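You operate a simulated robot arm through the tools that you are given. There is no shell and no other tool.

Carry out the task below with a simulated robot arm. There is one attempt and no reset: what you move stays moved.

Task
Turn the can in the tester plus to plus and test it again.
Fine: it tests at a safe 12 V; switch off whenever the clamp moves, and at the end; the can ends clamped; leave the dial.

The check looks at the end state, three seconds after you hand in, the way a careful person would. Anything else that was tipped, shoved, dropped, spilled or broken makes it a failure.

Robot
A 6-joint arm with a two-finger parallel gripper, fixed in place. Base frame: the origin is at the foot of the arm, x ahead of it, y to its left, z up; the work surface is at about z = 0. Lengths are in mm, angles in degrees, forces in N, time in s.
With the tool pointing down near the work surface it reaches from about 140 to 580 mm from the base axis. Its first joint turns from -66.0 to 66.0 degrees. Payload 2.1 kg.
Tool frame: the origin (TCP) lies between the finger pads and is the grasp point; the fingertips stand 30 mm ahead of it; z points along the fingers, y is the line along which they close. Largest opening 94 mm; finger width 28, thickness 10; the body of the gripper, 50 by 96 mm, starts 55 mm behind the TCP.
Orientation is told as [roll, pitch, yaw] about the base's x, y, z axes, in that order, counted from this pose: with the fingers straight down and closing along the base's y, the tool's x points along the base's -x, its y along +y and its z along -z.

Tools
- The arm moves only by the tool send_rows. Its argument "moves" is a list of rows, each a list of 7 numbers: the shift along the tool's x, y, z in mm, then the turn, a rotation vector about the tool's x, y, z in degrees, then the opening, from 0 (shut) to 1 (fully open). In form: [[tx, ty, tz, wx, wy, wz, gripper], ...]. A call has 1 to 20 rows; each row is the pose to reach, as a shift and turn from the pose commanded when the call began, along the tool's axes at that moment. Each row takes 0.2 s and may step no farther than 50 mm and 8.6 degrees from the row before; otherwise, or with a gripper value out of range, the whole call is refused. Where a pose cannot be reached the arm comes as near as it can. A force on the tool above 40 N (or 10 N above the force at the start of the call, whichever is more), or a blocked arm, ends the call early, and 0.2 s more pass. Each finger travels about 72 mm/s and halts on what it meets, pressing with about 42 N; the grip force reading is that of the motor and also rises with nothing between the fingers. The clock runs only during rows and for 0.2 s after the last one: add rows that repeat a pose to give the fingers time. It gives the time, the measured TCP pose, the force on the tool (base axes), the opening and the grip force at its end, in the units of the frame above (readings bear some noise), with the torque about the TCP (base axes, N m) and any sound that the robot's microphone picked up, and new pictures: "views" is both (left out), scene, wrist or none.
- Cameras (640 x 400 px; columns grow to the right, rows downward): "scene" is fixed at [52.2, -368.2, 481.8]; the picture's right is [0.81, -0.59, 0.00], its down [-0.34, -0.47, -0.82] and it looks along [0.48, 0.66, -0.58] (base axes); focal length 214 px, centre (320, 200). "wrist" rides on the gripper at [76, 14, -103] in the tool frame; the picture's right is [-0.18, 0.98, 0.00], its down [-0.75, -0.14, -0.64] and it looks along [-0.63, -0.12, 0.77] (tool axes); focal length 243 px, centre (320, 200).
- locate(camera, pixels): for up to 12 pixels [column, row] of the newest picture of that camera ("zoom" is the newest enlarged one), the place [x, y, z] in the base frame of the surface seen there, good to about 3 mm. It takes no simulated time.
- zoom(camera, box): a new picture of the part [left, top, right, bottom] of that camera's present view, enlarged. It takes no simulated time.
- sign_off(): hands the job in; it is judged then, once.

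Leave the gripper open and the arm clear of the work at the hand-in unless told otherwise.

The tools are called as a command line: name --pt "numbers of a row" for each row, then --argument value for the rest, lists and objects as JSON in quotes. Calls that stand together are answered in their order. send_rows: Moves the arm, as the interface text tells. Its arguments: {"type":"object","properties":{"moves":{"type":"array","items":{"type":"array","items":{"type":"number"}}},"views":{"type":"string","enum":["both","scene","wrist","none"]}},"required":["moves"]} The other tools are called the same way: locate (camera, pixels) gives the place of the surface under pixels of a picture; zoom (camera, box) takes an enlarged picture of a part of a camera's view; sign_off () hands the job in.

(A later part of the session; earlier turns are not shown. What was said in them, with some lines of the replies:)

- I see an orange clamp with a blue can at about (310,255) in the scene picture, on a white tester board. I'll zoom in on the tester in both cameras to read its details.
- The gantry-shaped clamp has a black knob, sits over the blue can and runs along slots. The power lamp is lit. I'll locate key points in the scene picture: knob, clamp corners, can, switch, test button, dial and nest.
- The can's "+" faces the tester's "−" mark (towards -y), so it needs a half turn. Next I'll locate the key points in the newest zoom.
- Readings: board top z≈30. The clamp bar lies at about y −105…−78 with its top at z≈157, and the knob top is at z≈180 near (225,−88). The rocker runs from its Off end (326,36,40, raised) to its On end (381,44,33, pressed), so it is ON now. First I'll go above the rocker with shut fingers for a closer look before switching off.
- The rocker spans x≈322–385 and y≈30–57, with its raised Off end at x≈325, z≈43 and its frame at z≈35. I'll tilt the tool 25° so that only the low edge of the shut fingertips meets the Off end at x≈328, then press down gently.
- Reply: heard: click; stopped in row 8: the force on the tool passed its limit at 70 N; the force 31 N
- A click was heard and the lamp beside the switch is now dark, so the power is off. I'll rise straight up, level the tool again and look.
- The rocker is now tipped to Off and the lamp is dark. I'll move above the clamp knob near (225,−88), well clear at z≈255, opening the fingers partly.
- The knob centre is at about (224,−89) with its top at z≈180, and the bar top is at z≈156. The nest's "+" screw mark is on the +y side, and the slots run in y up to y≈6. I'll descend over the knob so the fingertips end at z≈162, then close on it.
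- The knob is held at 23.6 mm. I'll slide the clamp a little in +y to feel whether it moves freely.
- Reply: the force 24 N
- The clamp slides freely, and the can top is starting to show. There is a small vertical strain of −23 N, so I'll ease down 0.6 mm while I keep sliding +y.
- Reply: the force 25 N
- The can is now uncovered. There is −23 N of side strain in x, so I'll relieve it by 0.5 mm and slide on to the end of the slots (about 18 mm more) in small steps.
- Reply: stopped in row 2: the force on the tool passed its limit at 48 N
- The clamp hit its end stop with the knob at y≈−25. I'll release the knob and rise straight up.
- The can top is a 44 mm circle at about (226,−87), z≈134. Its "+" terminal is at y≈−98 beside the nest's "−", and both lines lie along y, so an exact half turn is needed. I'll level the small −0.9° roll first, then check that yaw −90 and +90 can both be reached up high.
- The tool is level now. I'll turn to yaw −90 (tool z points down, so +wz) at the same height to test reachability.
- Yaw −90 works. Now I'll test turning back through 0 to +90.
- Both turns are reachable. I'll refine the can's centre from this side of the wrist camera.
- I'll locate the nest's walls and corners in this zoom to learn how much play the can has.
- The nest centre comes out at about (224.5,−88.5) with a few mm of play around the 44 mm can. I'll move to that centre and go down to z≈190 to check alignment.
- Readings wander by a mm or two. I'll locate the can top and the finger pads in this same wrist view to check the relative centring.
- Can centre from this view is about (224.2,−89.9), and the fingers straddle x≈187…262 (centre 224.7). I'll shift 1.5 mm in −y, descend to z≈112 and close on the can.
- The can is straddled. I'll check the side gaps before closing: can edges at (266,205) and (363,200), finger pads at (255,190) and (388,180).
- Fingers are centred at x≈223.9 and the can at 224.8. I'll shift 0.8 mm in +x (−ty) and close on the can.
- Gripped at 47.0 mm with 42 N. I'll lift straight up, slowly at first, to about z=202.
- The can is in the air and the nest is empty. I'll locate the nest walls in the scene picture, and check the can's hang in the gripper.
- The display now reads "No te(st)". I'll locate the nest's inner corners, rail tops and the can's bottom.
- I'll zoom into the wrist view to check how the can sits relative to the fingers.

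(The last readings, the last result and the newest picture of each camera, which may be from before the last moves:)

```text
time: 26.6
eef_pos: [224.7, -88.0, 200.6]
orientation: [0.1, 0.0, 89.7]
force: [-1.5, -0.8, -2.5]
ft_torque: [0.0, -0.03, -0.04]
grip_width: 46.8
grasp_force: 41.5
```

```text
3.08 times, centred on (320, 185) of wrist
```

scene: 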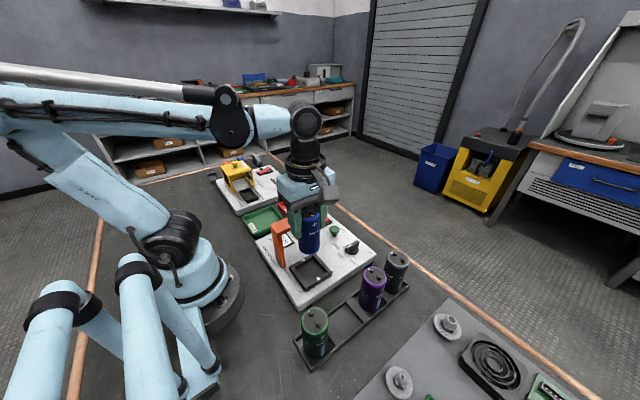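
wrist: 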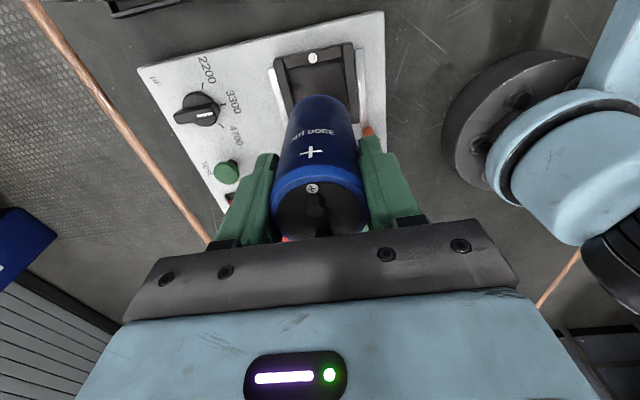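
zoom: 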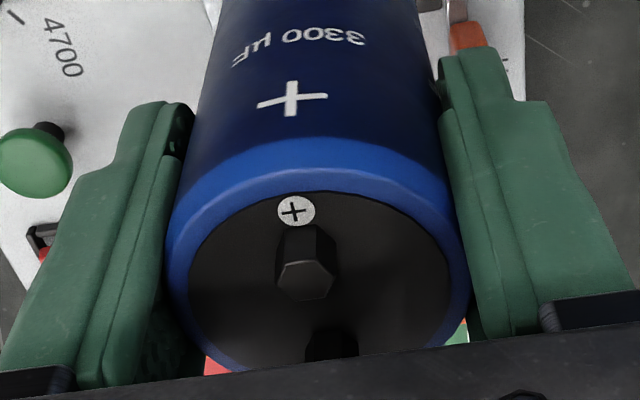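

The can sits centred between the pads. Now I'll turn it: 90° back to yaw 0, then 90° more to yaw −90, at this height.

send_rows --pt "0 0 0 0 0 8.5 0.35" --pt "0 0 0 0 0 17 0.35" --pt "0 0 0 0 0 25.5 0.35" --pt "0 0 0 0 0 34 0.35" --pt "0 0 0 0 0 42.5 0.35" --pt "0 0 0 0 0 51 0.35" --pt "0 0 0 0 0 59.5 0.35" --pt "0 0 0 0 0 68 0.35" --pt "0 0 0 0 0 76.5 0.35" --pt "0 0 0 0 0 85 0.35" --pt "0 0 0 0 0 90 0.35" --views "scene"

send_rows --pt "0 0 0 0 0 8.5 0.35" --pt "0 0 0 0 0 17 0.35" --pt "0 0 0 0 0 25.5 0.35" --pt "0 0 0 0 0 34 0.35" --pt "0 0 0 0 0 42.5 0.35" --pt "0 0 0 0 0 51 0.35" --pt "0 0 0 0 0 59.5 0.35" --pt "0 0 0 0 0 68 0.35" --pt "0 0 0 0 0 76.5 0.35" --pt "0 0 0 0 0 85 0.35" --pt "0 0 0 0 0 90 0.35" --pt "0 0 0 0 0 90 0.35" --views "both"

```text
time: 29.0
eef_pos: [224.0, -89.4, 202.1]
orientation: [0.0, 0.1, -0.4]
force: [-0.4, 0.1, -3.2]
ft_torque: [0.04, 0.02, 0.0]
grip_width: 47.0
grasp_force: 41.9
```

scene: 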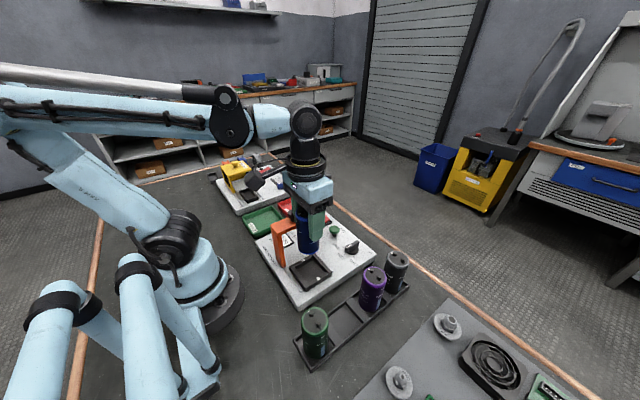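

```text
time: 31.6
eef_pos: [224.4, -88.1, 201.3]
orientation: [-0.2, 0.0, -90.5]
force: [-0.4, -0.3, -2.1]
ft_torque: [-0.02, 0.02, -0.01]
grip_width: 46.9
grasp_force: 41.8
```

scene: 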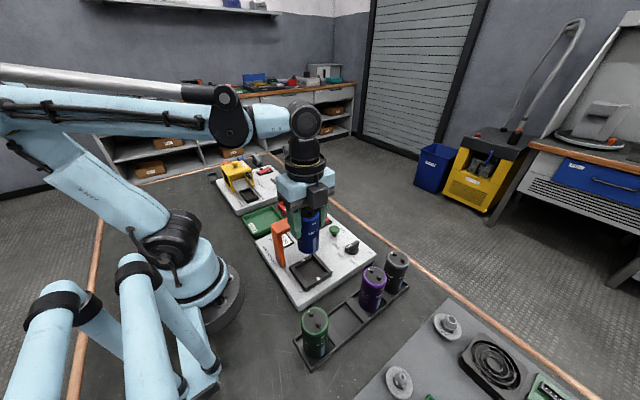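
wrist: 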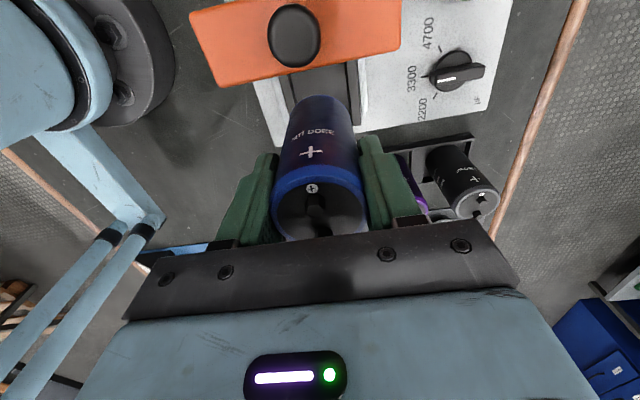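

The can's "+" now faces +y. I'll lower it to just above the nest walls (72 mm down) and check from the scene camera before it enters.

send_rows --pt "0 0 20 0 0 0 0.35" --pt "0 0 40 0 0 0 0.35" --pt "0 0 58 0 0 0 0.35" --pt "0 0 68 0 0 0 0.35" --pt "0 0 72 0 0 0 0.35" --pt "0 0 72 0 0 0 0.35" --views "both"

zoom --camera "scene" --box '[270, 210, 350, 310]'

zoom --camera "wrist" --box '[220, 20, 420, 150]'

```text
time: 33.0
eef_pos: [225.2, -88.8, 129.0]
orientation: [-0.1, 0.0, -90.3]
force: [0.2, 0.5, -2.5]
ft_torque: [0.0, 0.01, -0.02]
grip_width: 46.9
grasp_force: 41.7
```

scene: 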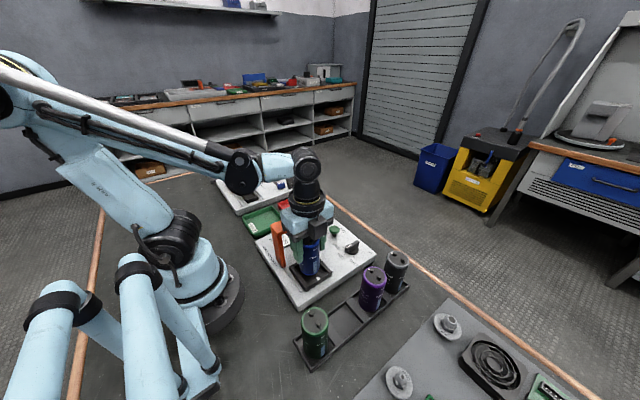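
wrist: 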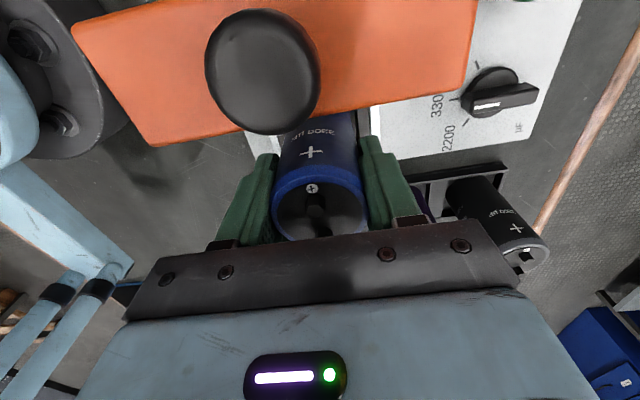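

```text
4.00 times, centred on (310, 260) of scene
```

zoom: 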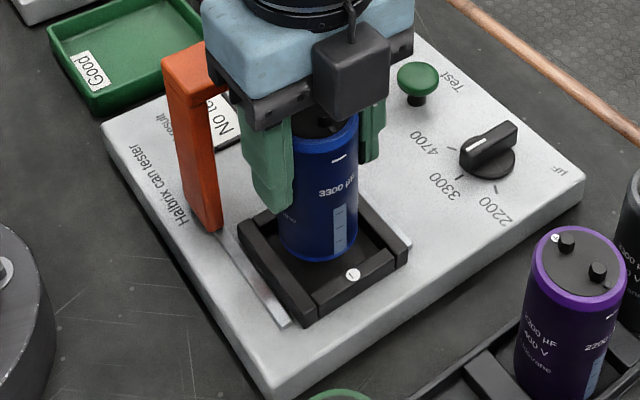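

```text
3.08 times, centred on (320, 85) of wrist
```

zoom: 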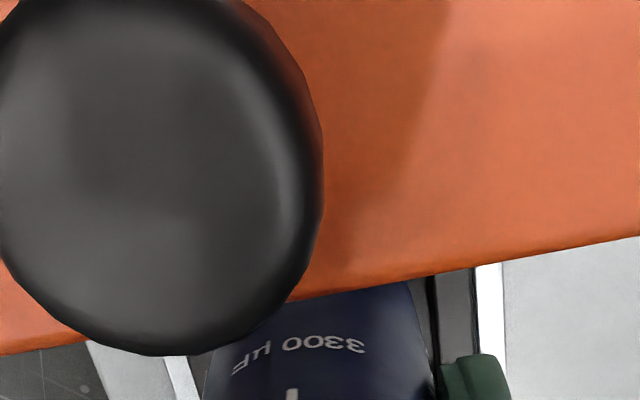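

The can hangs just above the nest and looks centred over it. Now I'll lower the last 18 mm in small steps.

send_rows --pt "0 0 4 0 0 0 0.35" --pt "0 0 8 0 0 0 0.35" --pt "0 0 12 0 0 0 0.35" --pt "0 0 15 0 0 0 0.35" --pt "0 0 17 0 0 0 0.35" --pt "0 0 18 0 0 0 0.35" --views "both"

zoom --camera "scene" --box '[270, 210, 350, 310]'

```text
time: 34.4
eef_pos: [223.2, -89.4, 110.9]
orientation: [-0.1, 0.0, -90.3]
force: [-2.3, 0.4, 8.1]
ft_torque: [-0.14, -0.02, -0.02]
grip_width: 46.8
grasp_force: 42.4
```

scene: 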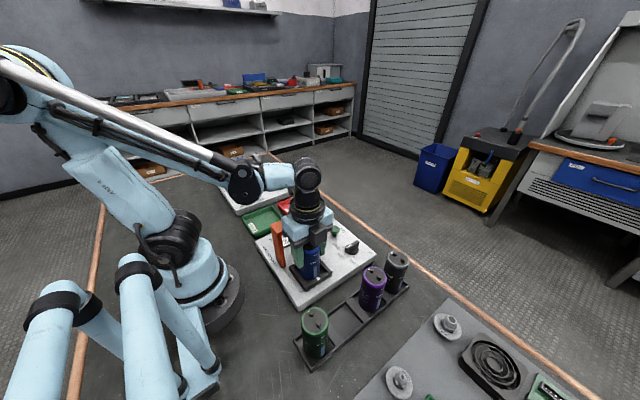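
wrist: 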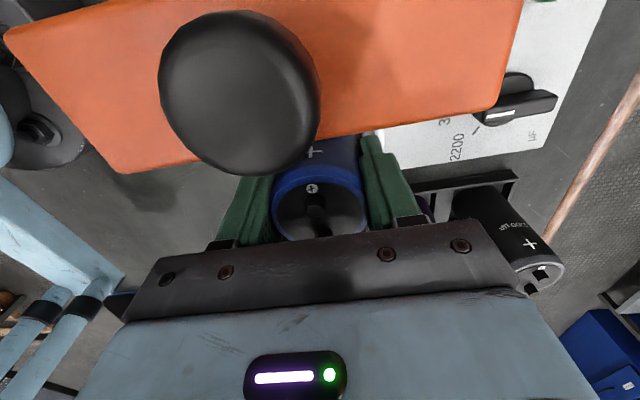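

```text
4.00 times, centred on (310, 260) of scene
```

zoom: 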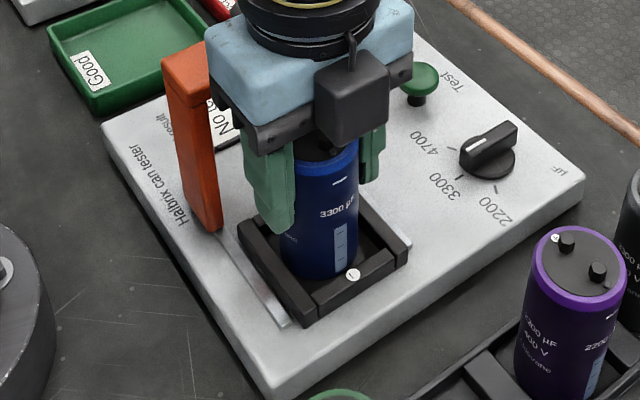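

The force reading of +8 N upward shows the can resting on the nest floor. I'll release it and rise straight up.

send_rows --pt "0 0 0 0 0 0 0.5" --pt "0 0 0 0 0 0 0.6" --pt "0 0 0 0 0 0 0.75" --pt "0 0 0 0 0 0 0.75" --pt "0 0 -10 0 0 0 0.75" --pt "0 0 -40 0 0 0 0.75" --pt "0 0 -80 0 0 0 0.75" --pt "0 0 -120 0 0 0 0.75" --pt "0 0 -160 0 0 0 0.75" --pt "0 0 -175 0 0 0 0.75" --views "both"

zoom --camera "scene" --box '[270, 210, 350, 310]'

zoom --camera "wrist" --box '[250, 20, 410, 140]'

```text
time: 36.6
eef_pos: [225.6, -89.4, 285.3]
orientation: [-0.1, 0.0, -90.3]
force: [0.4, -0.2, 1.0]
ft_torque: [-0.02, 0.01, -0.02]
grip_width: 70.4
grasp_force: 0.1
```

scene: 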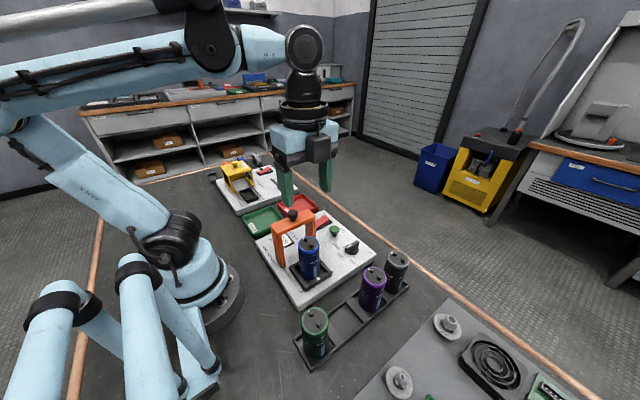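
wrist: 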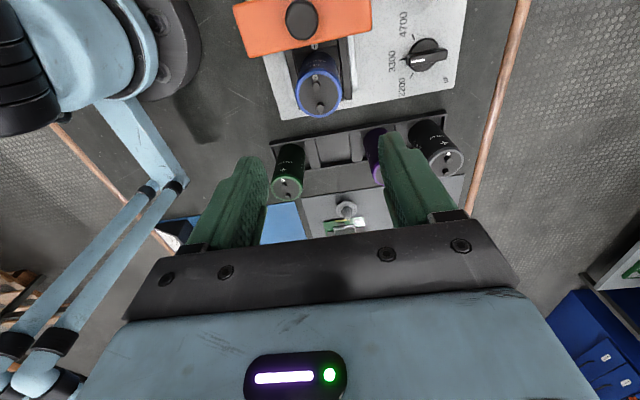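

```text
4.00 times, centred on (310, 260) of scene
```

zoom: 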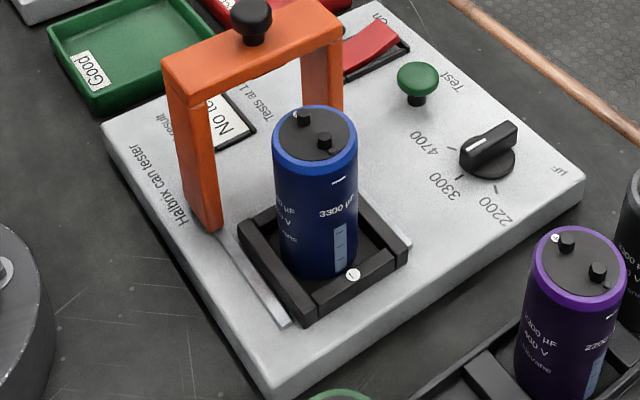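

```text
3.33 times, centred on (330, 80) of wrist
```

zoom: 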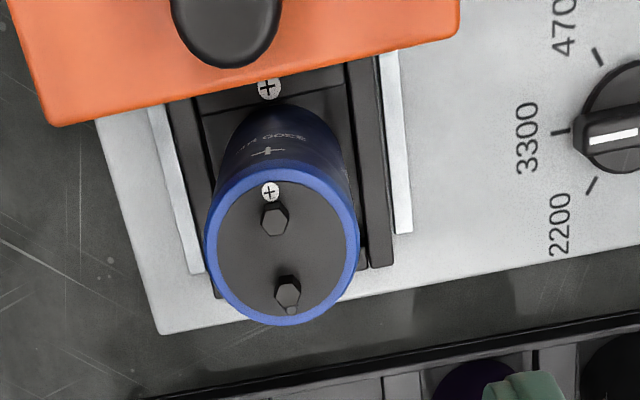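

The can stands upright with its "+" now beside the nest's "+". Next I'll turn back to yaw 0 while moving above the knob (about y −25), still high up.

send_rows --pt "6 0 0 0 0 -8.5 0.7" --pt "12 0 0 0 0 -17 0.65" --pt "18 0 0 0 0 -25.5 0.6" --pt "24 0 0 0 0 -34 0.6" --pt "30 0 0 0 0 -42.5 0.6" --pt "36 0 0 0 0 -51 0.6" --pt "42 0 0 0 0 -59.5 0.6" --pt "48 0 0 0 0 -68 0.6" --pt "54 0 0 0 0 -76.5 0.6" --pt "60 0 0 0 0 -85 0.6" --pt "64 0 0 0 0 -90.2 0.6" --pt "64 0 0 0 0 -90.2 0.6" --views "both"

```text
time: 39.2
eef_pos: [225.1, -24.0, 287.0]
orientation: [-0.1, 0.0, 0.0]
force: [0.3, 0.7, -1.0]
ft_torque: [-0.01, 0.0, 0.01]
grip_width: 56.2
grasp_force: 0.1
```

scene: 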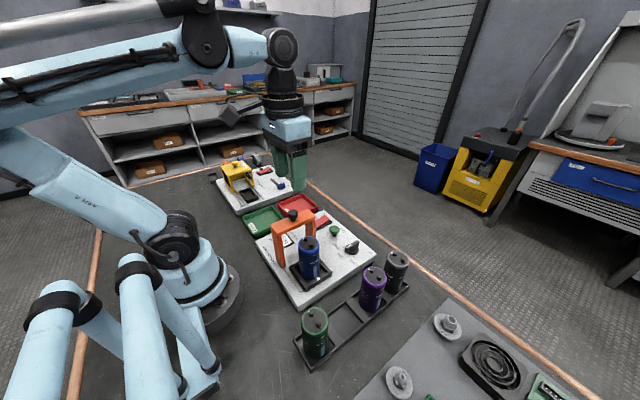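
wrist: 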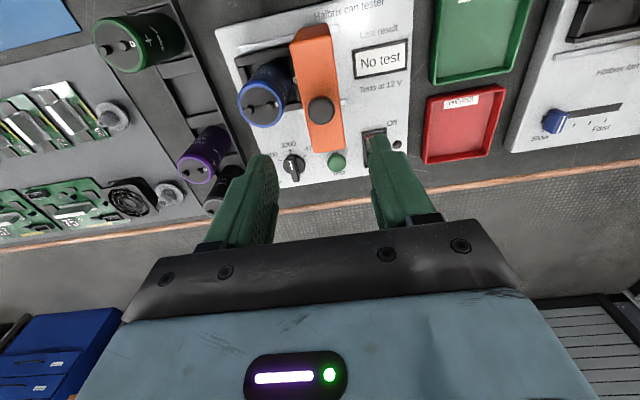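

The display reads "No test" and the lamp is off. I'll locate the knob here before going down on it.

locate --camera "wrist" --pixels '[[321, 110], [308, 110], [334, 109], [320, 98], [322, 122], [308, 145], [344, 142]]'

```text
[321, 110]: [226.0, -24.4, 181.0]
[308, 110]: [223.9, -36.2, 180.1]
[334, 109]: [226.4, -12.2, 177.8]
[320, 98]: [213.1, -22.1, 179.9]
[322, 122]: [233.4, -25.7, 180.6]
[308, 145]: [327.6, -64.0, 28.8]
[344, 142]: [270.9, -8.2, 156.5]
```

The knob is at about (224.5,−24.3), right under the TCP. I'll descend to z≈192 and close on it.

send_rows --pt "0 0 40 0 0 0 0.6" --pt "0 0 75 0 0 0 0.6" --pt "0 0 94 0 0 0 0.6" --pt "0 0 94 0 0 0 0.4" --pt "0 0 94 0 0 0 0.15" --pt "0 0 94 0 0 0 0.15" --pt "0 0 94 0 0 0 0.15" --views "both"

```text
time: 40.8
eef_pos: [226.3, -27.6, 193.8]
orientation: [0.0, 0.0, -0.1]
force: [1.2, -2.4, -12.7]
ft_torque: [-0.17, 0.15, -0.02]
grip_width: 23.9
grasp_force: 45.0
```

scene: 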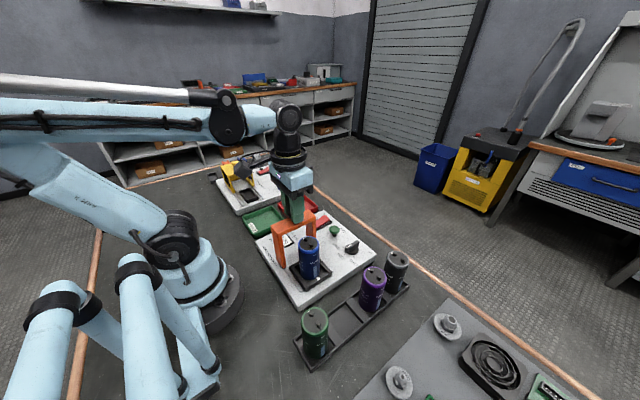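
wrist: 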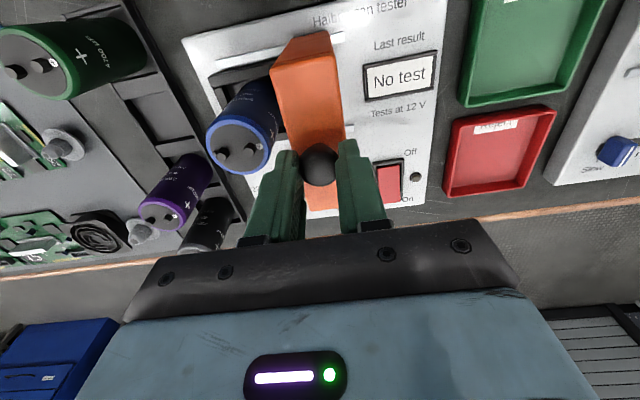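

The knob is held. I'll slide the clamp back in −y over the can, first 50 mm, easing 0.5 mm down to relieve the strain.

send_rows --pt "0 -5 0.5 0 0 0 0.15" --pt "0 -13 0.5 0 0 0 0.15" --pt "0 -22 0.5 0 0 0 0.15" --pt "0 -31 0.5 0 0 0 0.15" --pt "0 -40 0.5 0 0 0 0.15" --pt "0 -48 0.5 0 0 0 0.15" --views "both"

```text
time: 42.2
eef_pos: [226.4, -72.6, 192.6]
orientation: [0.0, -0.2, -0.1]
force: [22.4, 1.3, 4.1]
ft_torque: [0.13, 0.1, -0.03]
grip_width: 23.8
grasp_force: 45.1
```

scene: 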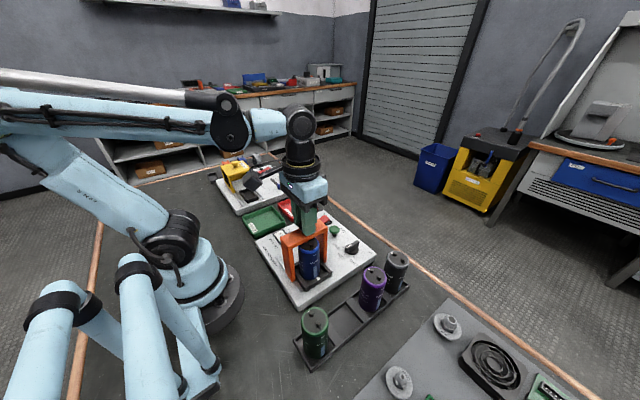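
wrist: 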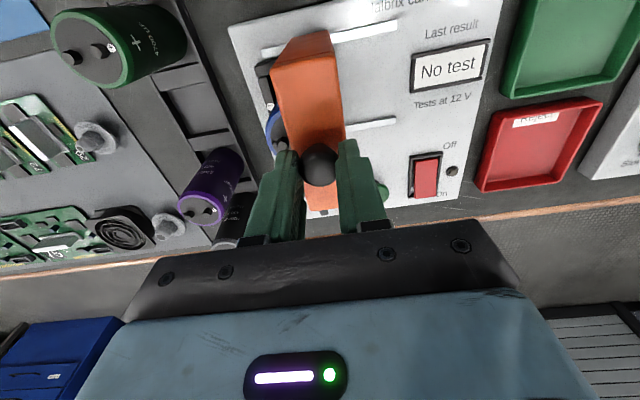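

It slides well, with a 22 N x-strain to relieve (0.6 mm in +x). I'll continue to the clamped end, about 16 mm more in small steps.

send_rows --pt "-0.6 -5 0 0 0 0 0.15" --pt "-0.6 -9 0 0 0 0 0.15" --pt "-0.6 -12 0 0 0 0 0.15" --pt "-0.6 -14 0 0 0 0 0.15" --pt "-0.6 -16 0 0 0 0 0.15" --pt "-0.6 -18 0 0 0 0 0.15" --views "both"

```text
time: 43.6
eef_pos: [225.5, -90.0, 192.2]
orientation: [0.1, 0.1, 0.1]
force: [12.3, 5.7, 31.2]
ft_torque: [0.07, -0.28, -0.03]
grip_width: 23.7
grasp_force: 44.9
```

scene: 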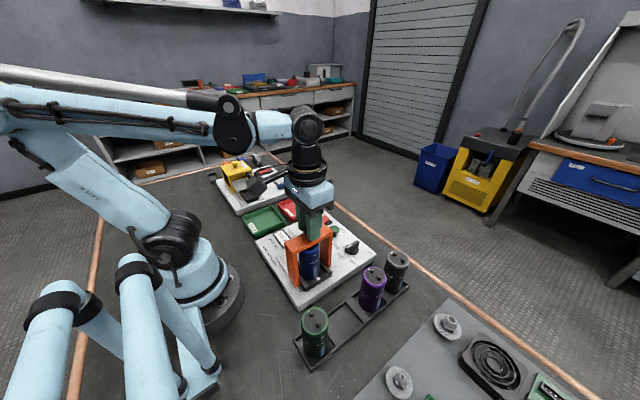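
wrist: 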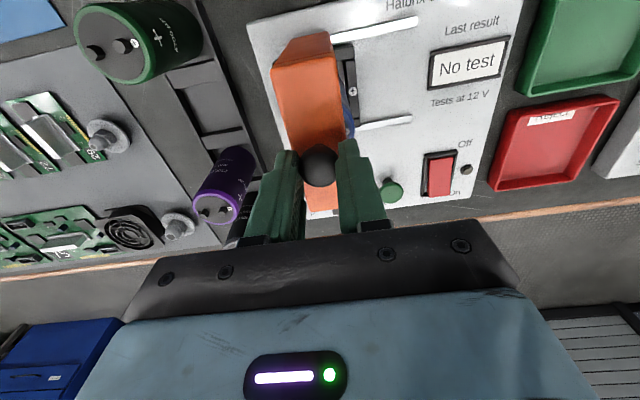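

The clamp is nearly back to its starting spot, with an upward strain of 31 N building. I'll ease 0.8 mm up and push gently a few mm more to feel for the end stop.

send_rows --pt "0 0 -0.8 0 0 0 0.15" --pt "0 -1 -0.8 0 0 0 0.15" --pt "0 -2 -0.8 0 0 0 0.15" --pt "0 -3 -0.8 0 0 0 0.15" --views "both"

```text
time: 44.6
eef_pos: [225.6, -89.5, 191.7]
orientation: [0.9, -0.1, 0.2]
force: [15.7, 40.0, 9.9]
ft_torque: [0.33, 0.53, -0.06]
grip_width: 23.8
grasp_force: 44.9
```

scene: 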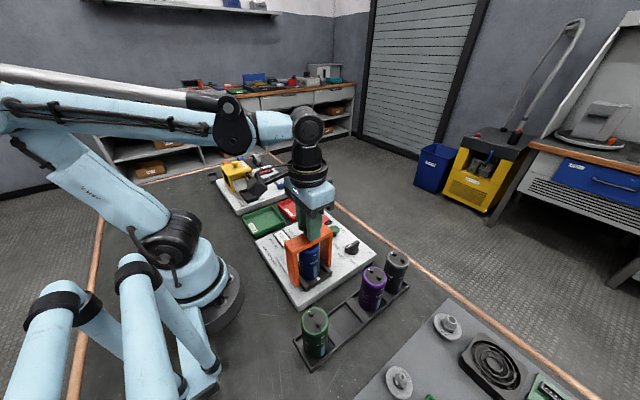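
wrist: 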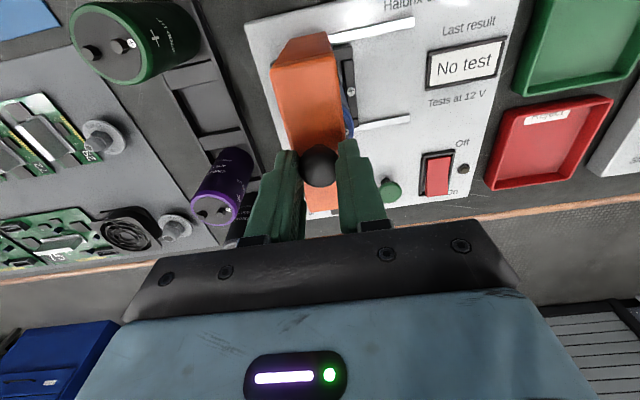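

Force +40 N in y: the clamp is hard against its end stop, fully closed. I'll take the strain off by easing back about 2.3 mm in the command, then release and rise.

send_rows --pt "0 1.5 0 0 0 0 0.15" --pt "0 2.2 0 0 0 0 0.15" --pt "0 2.2 0 0 0 0 0.3" --pt "0 2.2 0 0 0 0 0.5" --pt "0 2.2 0 0 0 0 0.5" --pt "0 2.2 0 0 0 0 0.5" --pt "0 2.2 -15 0 0 0 0.5" --pt "0 2.2 -50 0 0 0 0.5" --pt "0 2.2 -70 0 0 0 0.5" --views "both"

zoom --camera "scene" --box '[270, 210, 350, 310]'

```text
time: 46.6
eef_pos: [224.8, -91.2, 263.8]
orientation: [0.0, 0.1, 0.0]
force: [-1.1, 0.0, -0.8]
ft_torque: [0.0, 0.02, -0.03]
grip_width: 47.1
grasp_force: 0.1
```

scene: 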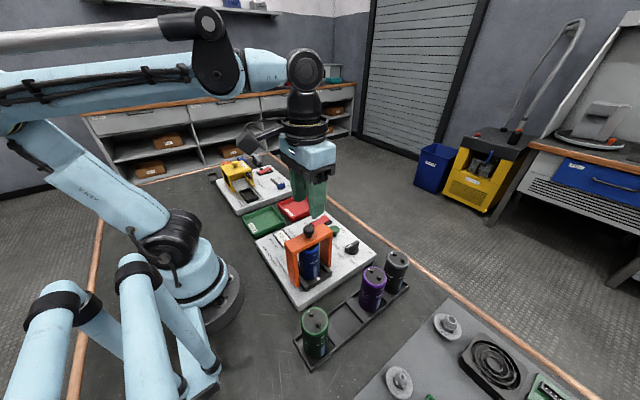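
wrist: 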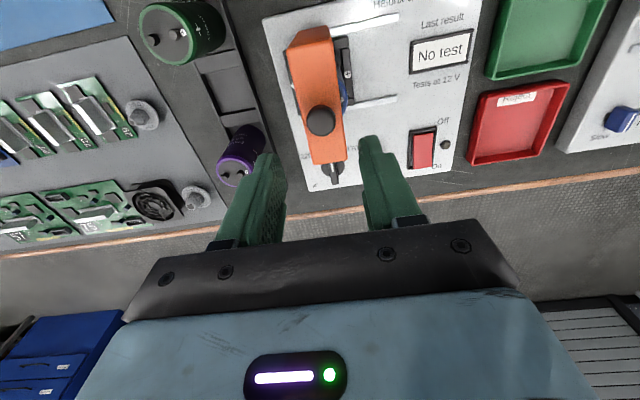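

```text
4.00 times, centred on (310, 260) of scene
```

zoom: 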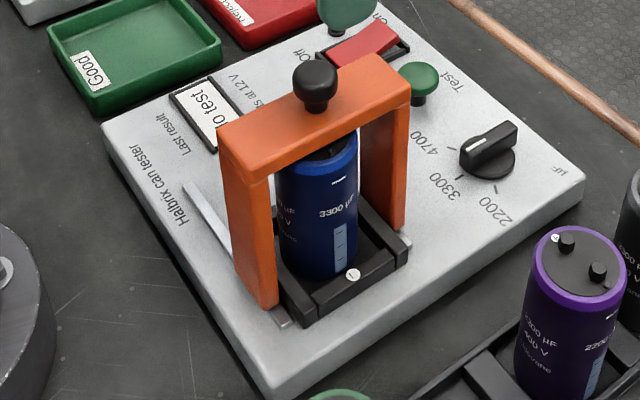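

The clamp is over the can again. Next I'll move high over to the rocker's On end (x≈377, y≈44) with the fingers shutting, then look.

send_rows --pt "-20 18 -10 0 0 0 0.4" --pt "-50 45 -10 0 0 0 0.2" --pt "-80 71 -10 0 0 0 0" --pt "-110 98 -10 0 0 0 0" --pt "-140 124 10 0 0 0 0" --pt "-152 135 50 0 0 0 0" --pt "-152 135 90 0 0 0 0" --pt "-152 135 115 0 0 0 0" --pt "-152 135 115 0 0 0 0" --views "both"

zoom --camera "wrist" --box '[240, 30, 400, 150]'

```text
time: 48.6
eef_pos: [375.9, 45.0, 147.5]
orientation: [-0.1, 0.2, -0.2]
force: [-0.9, -0.5, 0.0]
ft_torque: [-0.03, -0.01, -0.01]
grip_width: 0.2
grasp_force: 33.4
```

scene: 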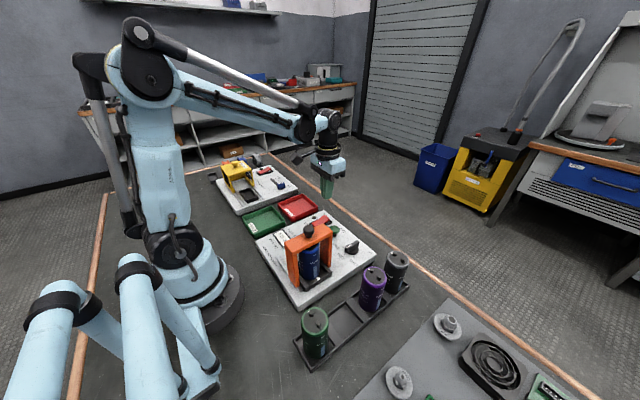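
wrist: 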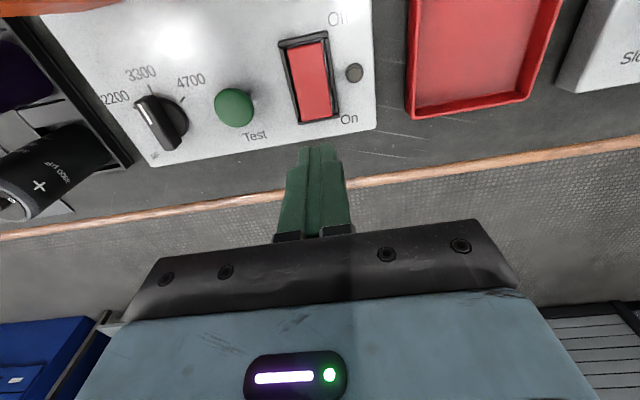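

```text
3.33 times, centred on (320, 90) of wrist
```

zoom: 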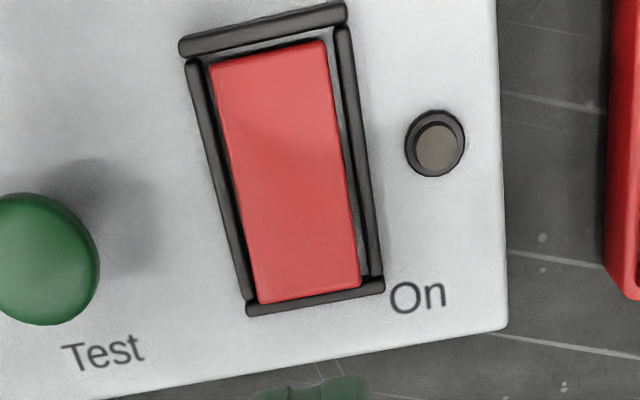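

locate --camera "zoom" --pixels '[[218, 80], [325, 50], [268, 60], [255, 285], [355, 275], [305, 285], [300, 180], [315, 297], [265, 310], [300, 240], [40, 258], [90, 290]]'

```text
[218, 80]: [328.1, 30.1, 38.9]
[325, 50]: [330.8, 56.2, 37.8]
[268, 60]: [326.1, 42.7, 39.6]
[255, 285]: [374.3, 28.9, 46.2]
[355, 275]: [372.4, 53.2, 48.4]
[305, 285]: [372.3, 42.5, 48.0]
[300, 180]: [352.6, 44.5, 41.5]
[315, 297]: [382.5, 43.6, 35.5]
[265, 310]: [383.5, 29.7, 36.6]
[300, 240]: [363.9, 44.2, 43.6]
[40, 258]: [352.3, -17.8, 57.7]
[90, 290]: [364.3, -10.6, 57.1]
```

The On end is raised: its top is at x≈373, z≈48, with the frame at x≈382, z≈36 and the rocker centre line at y≈43. I'll tilt +25° (mirror of before) so the lower tip edge meets x≈370, and press until it clicks.

send_rows --pt "3 -1 15 0 8.3 0 0" --pt "6 -1.2 30 0 16.6 0 0" --pt "6 -1.2 48 0 25 0 0" --pt "6 -1.2 60 0 25 0 0" --pt "6 -1.2 66 0 25 0 0" --pt "6 -1.2 70 0 25 0 0" --pt "6 -1.2 73 0 25 0 0" --pt "6 -1.2 76 0 25 0 0" --pt "6 -1.2 78 0 25 0 0" --views "both"

```text
time: 50.7
eef_pos: [370.3, 43.3, 72.5]
orientation: [0.1, 25.2, 0.0]
force: [1.7, 0.4, 5.8]
ft_torque: [0.02, -0.01, 0.1]
grip_width: 0.0
grasp_force: 33.1
heard: click
stopped in row 9: the force on the tool passed its limit at 43 N (the readings are from after the stop); the commanded pose is now the measured one
```

scene: 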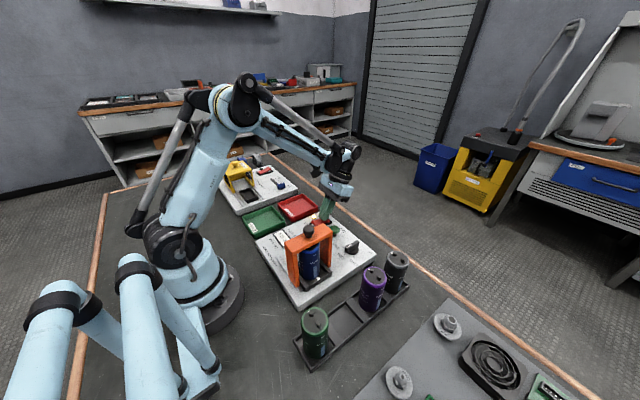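
wrist: 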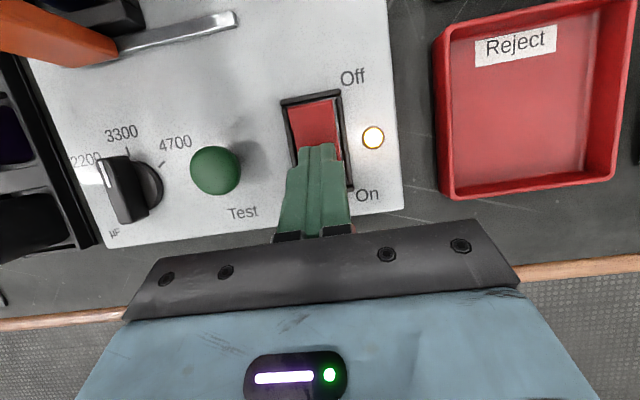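

Click heard, and the lamp is lit: the power is on with the clamp closed. I'll rise, level the tool and go above the green Test button near (352,−20).

send_rows --pt "6.4 0 -13.6 0 0 0 0" --pt "25.5 0 -54.3 0 0 0 0" --pt "34.1 0 -72.4 0 -8.4 0 0" --pt "34.1 -20 -72.4 0 -16.8 0 0" --pt "40 -40 -69 0 -25.2 0 0" --pt "49.5 -63.5 -65.2 0 -25.2 0 0" --pt "49.5 -63.5 -65.2 0 -25.2 0 0" --views "both"

zoom --camera "wrist" --box '[220, 30, 480, 190]'

```text
time: 52.3
eef_pos: [354.1, -22.0, 150.6]
orientation: [0.1, 0.0, 0.0]
force: [0.6, 0.5, 0.3]
ft_torque: [0.01, 0.04, 0.0]
grip_width: 0.0
grasp_force: 33.0
```

scene: 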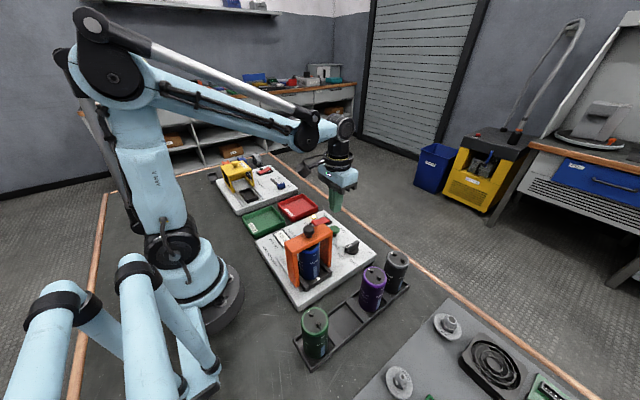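
wrist: 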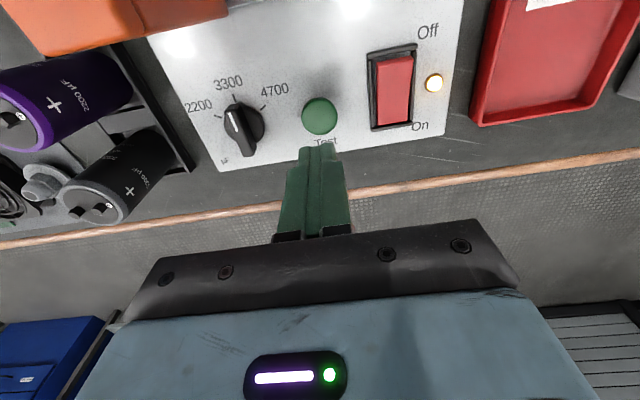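

```text
2.46 times, centred on (350, 110) of wrist
```

zoom: 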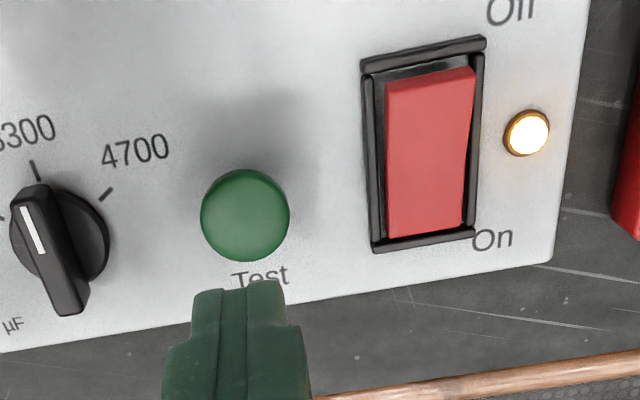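

locate --camera "wrist" --pixels '[[320, 116], [303, 117], [336, 115], [319, 99], [320, 133], [247, 125], [264, 128]]'

```text
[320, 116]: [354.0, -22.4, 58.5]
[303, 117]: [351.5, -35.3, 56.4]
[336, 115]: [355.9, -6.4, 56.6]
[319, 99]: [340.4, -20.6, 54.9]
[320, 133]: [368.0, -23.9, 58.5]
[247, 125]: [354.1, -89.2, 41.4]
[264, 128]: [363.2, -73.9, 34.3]
```

The button centre is at (354,−22), top z≈58.5, right under the shut fingertips. I'll press straight down in small steps.

send_rows --pt "0 0 30 0 0 0 0" --pt "0 0 52 0 0 0 0" --pt "0 0 60 0 0 0 0" --pt "0 0 63 0 0 0 0" --pt "0 0 66 0 0 0 0" --pt "0 0 68 0 0 0 0" --pt "0 0 70 0 0 0 0" --pt "0 0 72 0 0 0 0" --views "both"

```text
time: 54.1
eef_pos: [355.1, -20.2, 80.2]
orientation: [0.1, 0.0, -0.2]
force: [-0.1, 1.5, 2.5]
ft_torque: [0.04, -0.02, 0.0]
grip_width: 0.3
grasp_force: 33.0
heard: click
```

scene: 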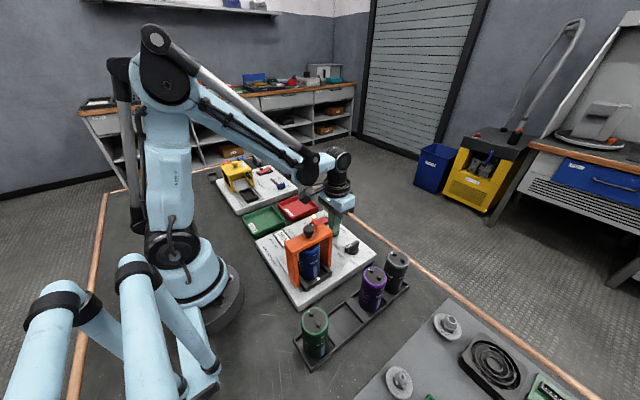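
wrist: 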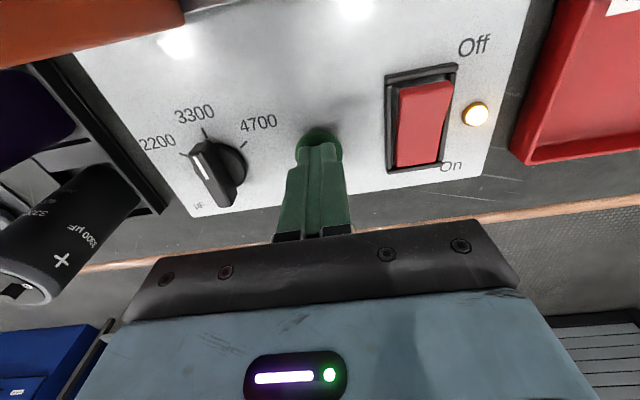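

A click was heard from the button. I'll rise and read the display.

send_rows --pt "0 0 -10 0 0 0 0" --pt "0 0 -40 0 0 0 0" --pt "0 0 -80 0 0 0 0" --pt "0 0 -80 0 0 0 0" --views "both"

zoom --camera "scene" --box '[260, 190, 360, 290]'

```text
time: 55.1
eef_pos: [354.7, -21.3, 160.5]
orientation: [0.2, 0.0, 0.0]
force: [0.6, 0.1, 1.0]
ft_torque: [-0.01, 0.0, -0.02]
grip_width: 0.2
grasp_force: 32.8
```

scene: 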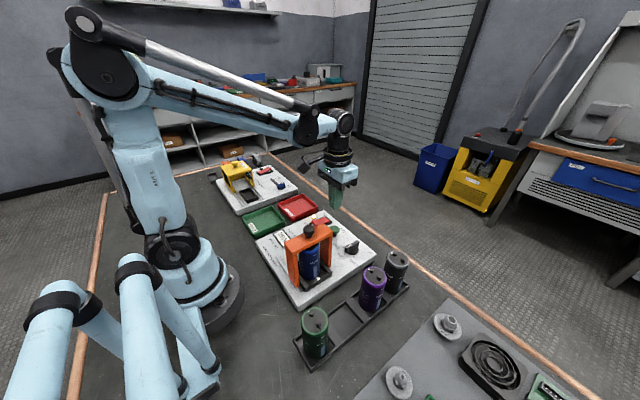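
wrist: 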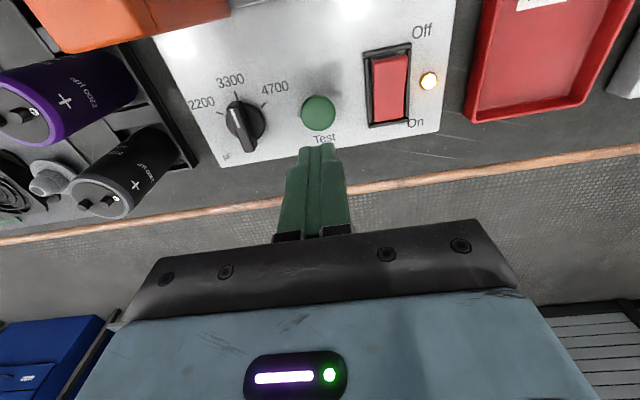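

```text
4.00 times, centred on (310, 240) of scene
```

zoom: 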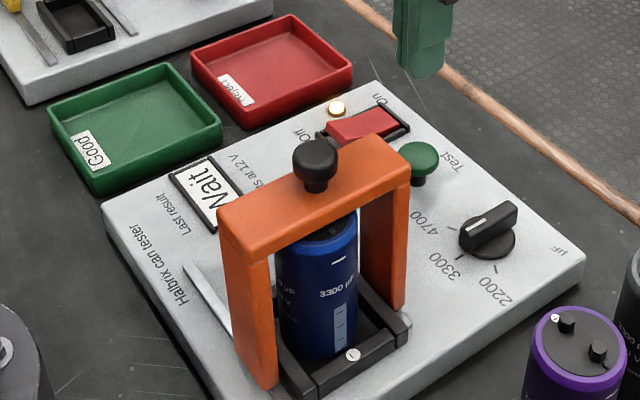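

The display shows "Wait", so the test is running. While waiting I'll move above the rocker's Off end without touching it, and let a few seconds pass.

send_rows --pt "8 20 0 0 0 0 0" --pt "16 42 0 0 0 0 0" --pt "26 65 0 0 0 0 0" --pt "26 65 0 0 0 0 0" --pt "26 65 0 0 0 0 0" --pt "26 65 0 0 0 0 0" --pt "26 65 0 0 0 0 0" --pt "26 65 0 0 0 0 0" --pt "26 65 0 0 0 0 0" --pt "26 65 0 0 0 0 0" --views "both"

zoom --camera "scene" --box '[260, 190, 360, 290]'

```text
time: 57.3
eef_pos: [327.1, 44.0, 160.2]
orientation: [0.1, 0.1, 0.0]
force: [0.2, 0.0, 0.4]
ft_torque: [-0.02, 0.0, -0.03]
grip_width: 0.0
grasp_force: 33.1
```

scene: 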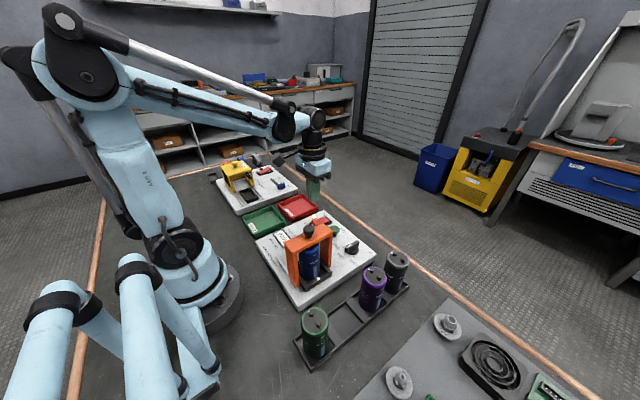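
wrist: 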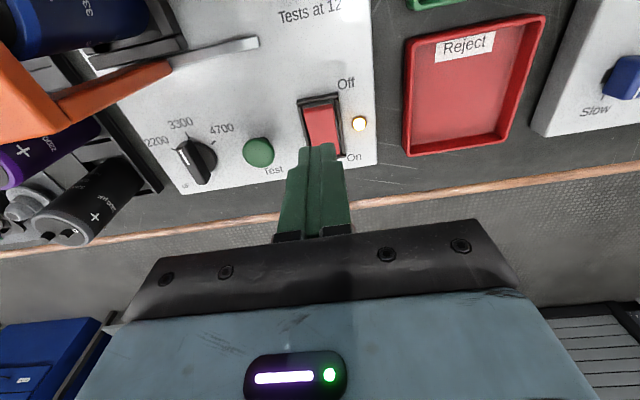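

```text
4.00 times, centred on (310, 240) of scene
```

zoom: 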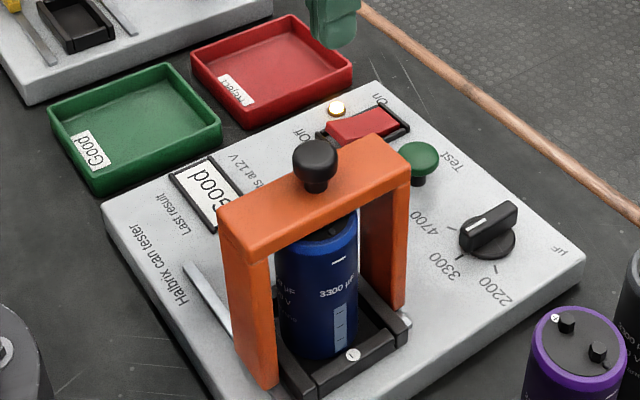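

The display now reads "Good". Next I'll switch off the same way as before: tilt −25° over the Off end (x≈328, y≈43) and press until it clicks.

send_rows --pt "-1 -0.7 25 0 -8.3 0 0" --pt "-1 -0.7 50 0 -16.6 0 0" --pt "-1 -0.7 68 0 -25 0 0" --pt "-1 -0.7 76 0 -25 0 0" --pt "-1 -0.7 81 0 -25 0 0" --pt "-1 -0.7 84 0 -25 0 0" --pt "-1 -0.7 87 0 -25 0 0" --pt "-1 -0.7 89 0 -25 0 0" --pt "-1 -0.7 91 0 -25 0 0" --views "both"

```text
time: 59.2
eef_pos: [328.3, 43.6, 72.7]
orientation: [0.1, -25.1, 0.0]
force: [-9.5, -1.0, 28.7]
ft_torque: [-0.05, 0.3, 0.07]
grip_width: 0.1
grasp_force: 33.3
heard: click
stopped in row 9: the force on the tool passed its limit at 68 N (the readings are from after the stop); the commanded pose is now the measured one
```

scene: 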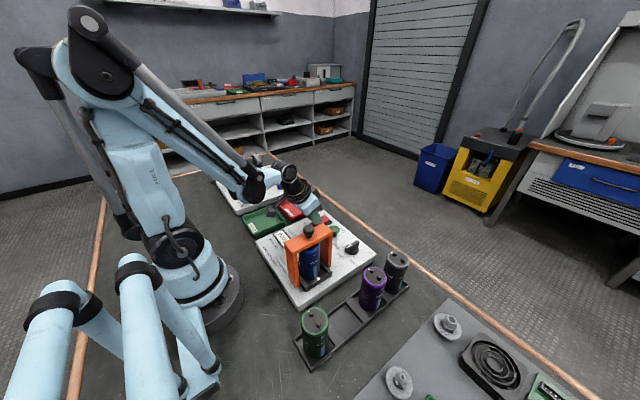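
wrist: 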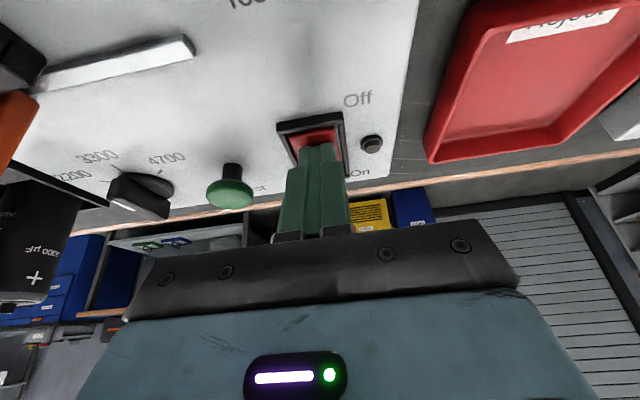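

The rocker clicked and the lamp is dark, so the power is off. I'll rise clear, level the tool and open the gripper high above the work.

send_rows --pt "-6.4 0 -13.6 0 0 0 0" --pt "-25.5 0 -54.3 0 0 0 0" --pt "-44.7 0 -95 0 8.4 0 0" --pt "-63.9 0 -135.7 0 16.8 0 0.1" --pt "-83 0 -176.4 0 25.1 0 0.4" --pt "-102 0 -217 0 25.1 0 0.7" --pt "-119 0 -253 0 25.1 0 1" --pt "-132 0 -281 0 25.1 0 1" --pt "-132 0 -281 0 25.1 0 1" --pt "-132 0 -281 0 25.1 0 1" --views "both"

zoom --camera "scene" --box '[260, 190, 360, 290]'

zoom --camera "wrist" --box '[160, 0, 400, 150]'

```text
time: 61.4
eef_pos: [331.3, 42.1, 383.9]
orientation: [0.2, 0.1, 0.0]
force: [0.2, -0.4, 0.6]
ft_torque: [0.01, -0.01, 0.01]
grip_width: 93.9
grasp_force: 0.0
```

scene: 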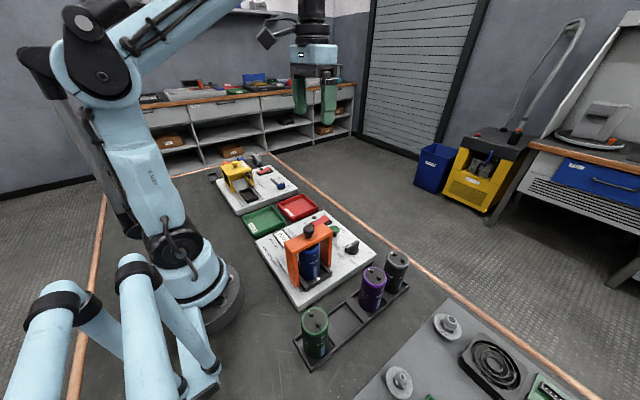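
wrist: 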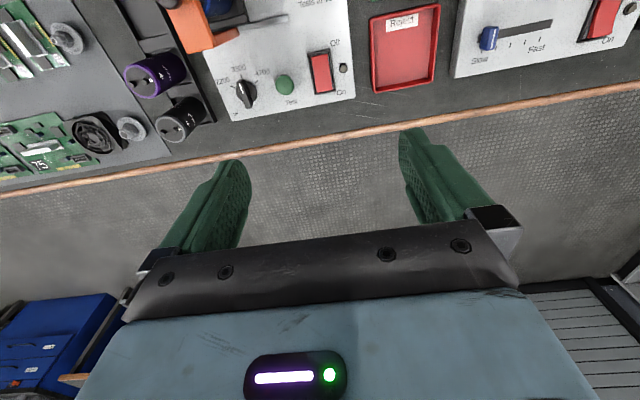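

```text
4.00 times, centred on (310, 240) of scene
```

zoom: 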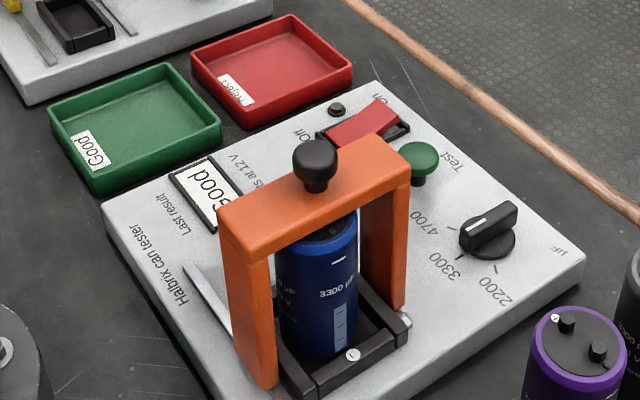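

```text
2.67 times, centred on (280, 75) of wrist
```

zoom: 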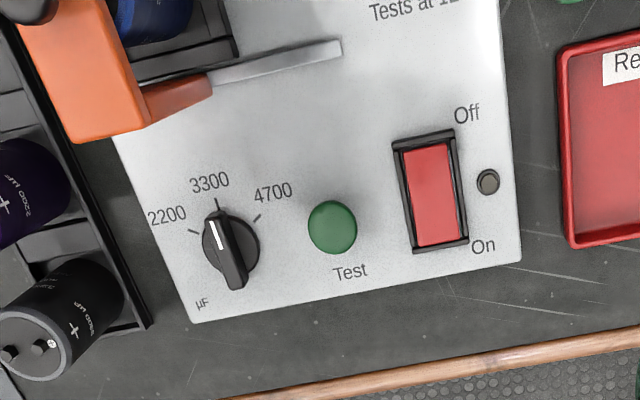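

The end state looks right in the pictures:
- **Result:** the display reads "Good".
- **Power:** the lamp is dark and the rocker is at Off.
- **Can:** it is turned plus to plus and clamped.
- **Dial:** still at 3300, and nothing else has moved.
- **Arm:** high and clear, with the gripper open.

I'm handing in now.

sign_off

```text
The job is handed in.
```

The can is now plus to plus in the tester, and it tested "Good" at 12 V; before the turn it read "Check".

- **Power:** I switched off before opening the clamp and kept it off until the clamp was closed again. It was on only for the test, and it is off now.
- **Can:** I gave it a half turn, set it back in its holder and slid the clamp over it to the end stop.
- **Dial:** it is still at 3300, untouched.
- **Arm:** it is raised clear of the work with the gripper open. I saw nothing else moved or knocked.
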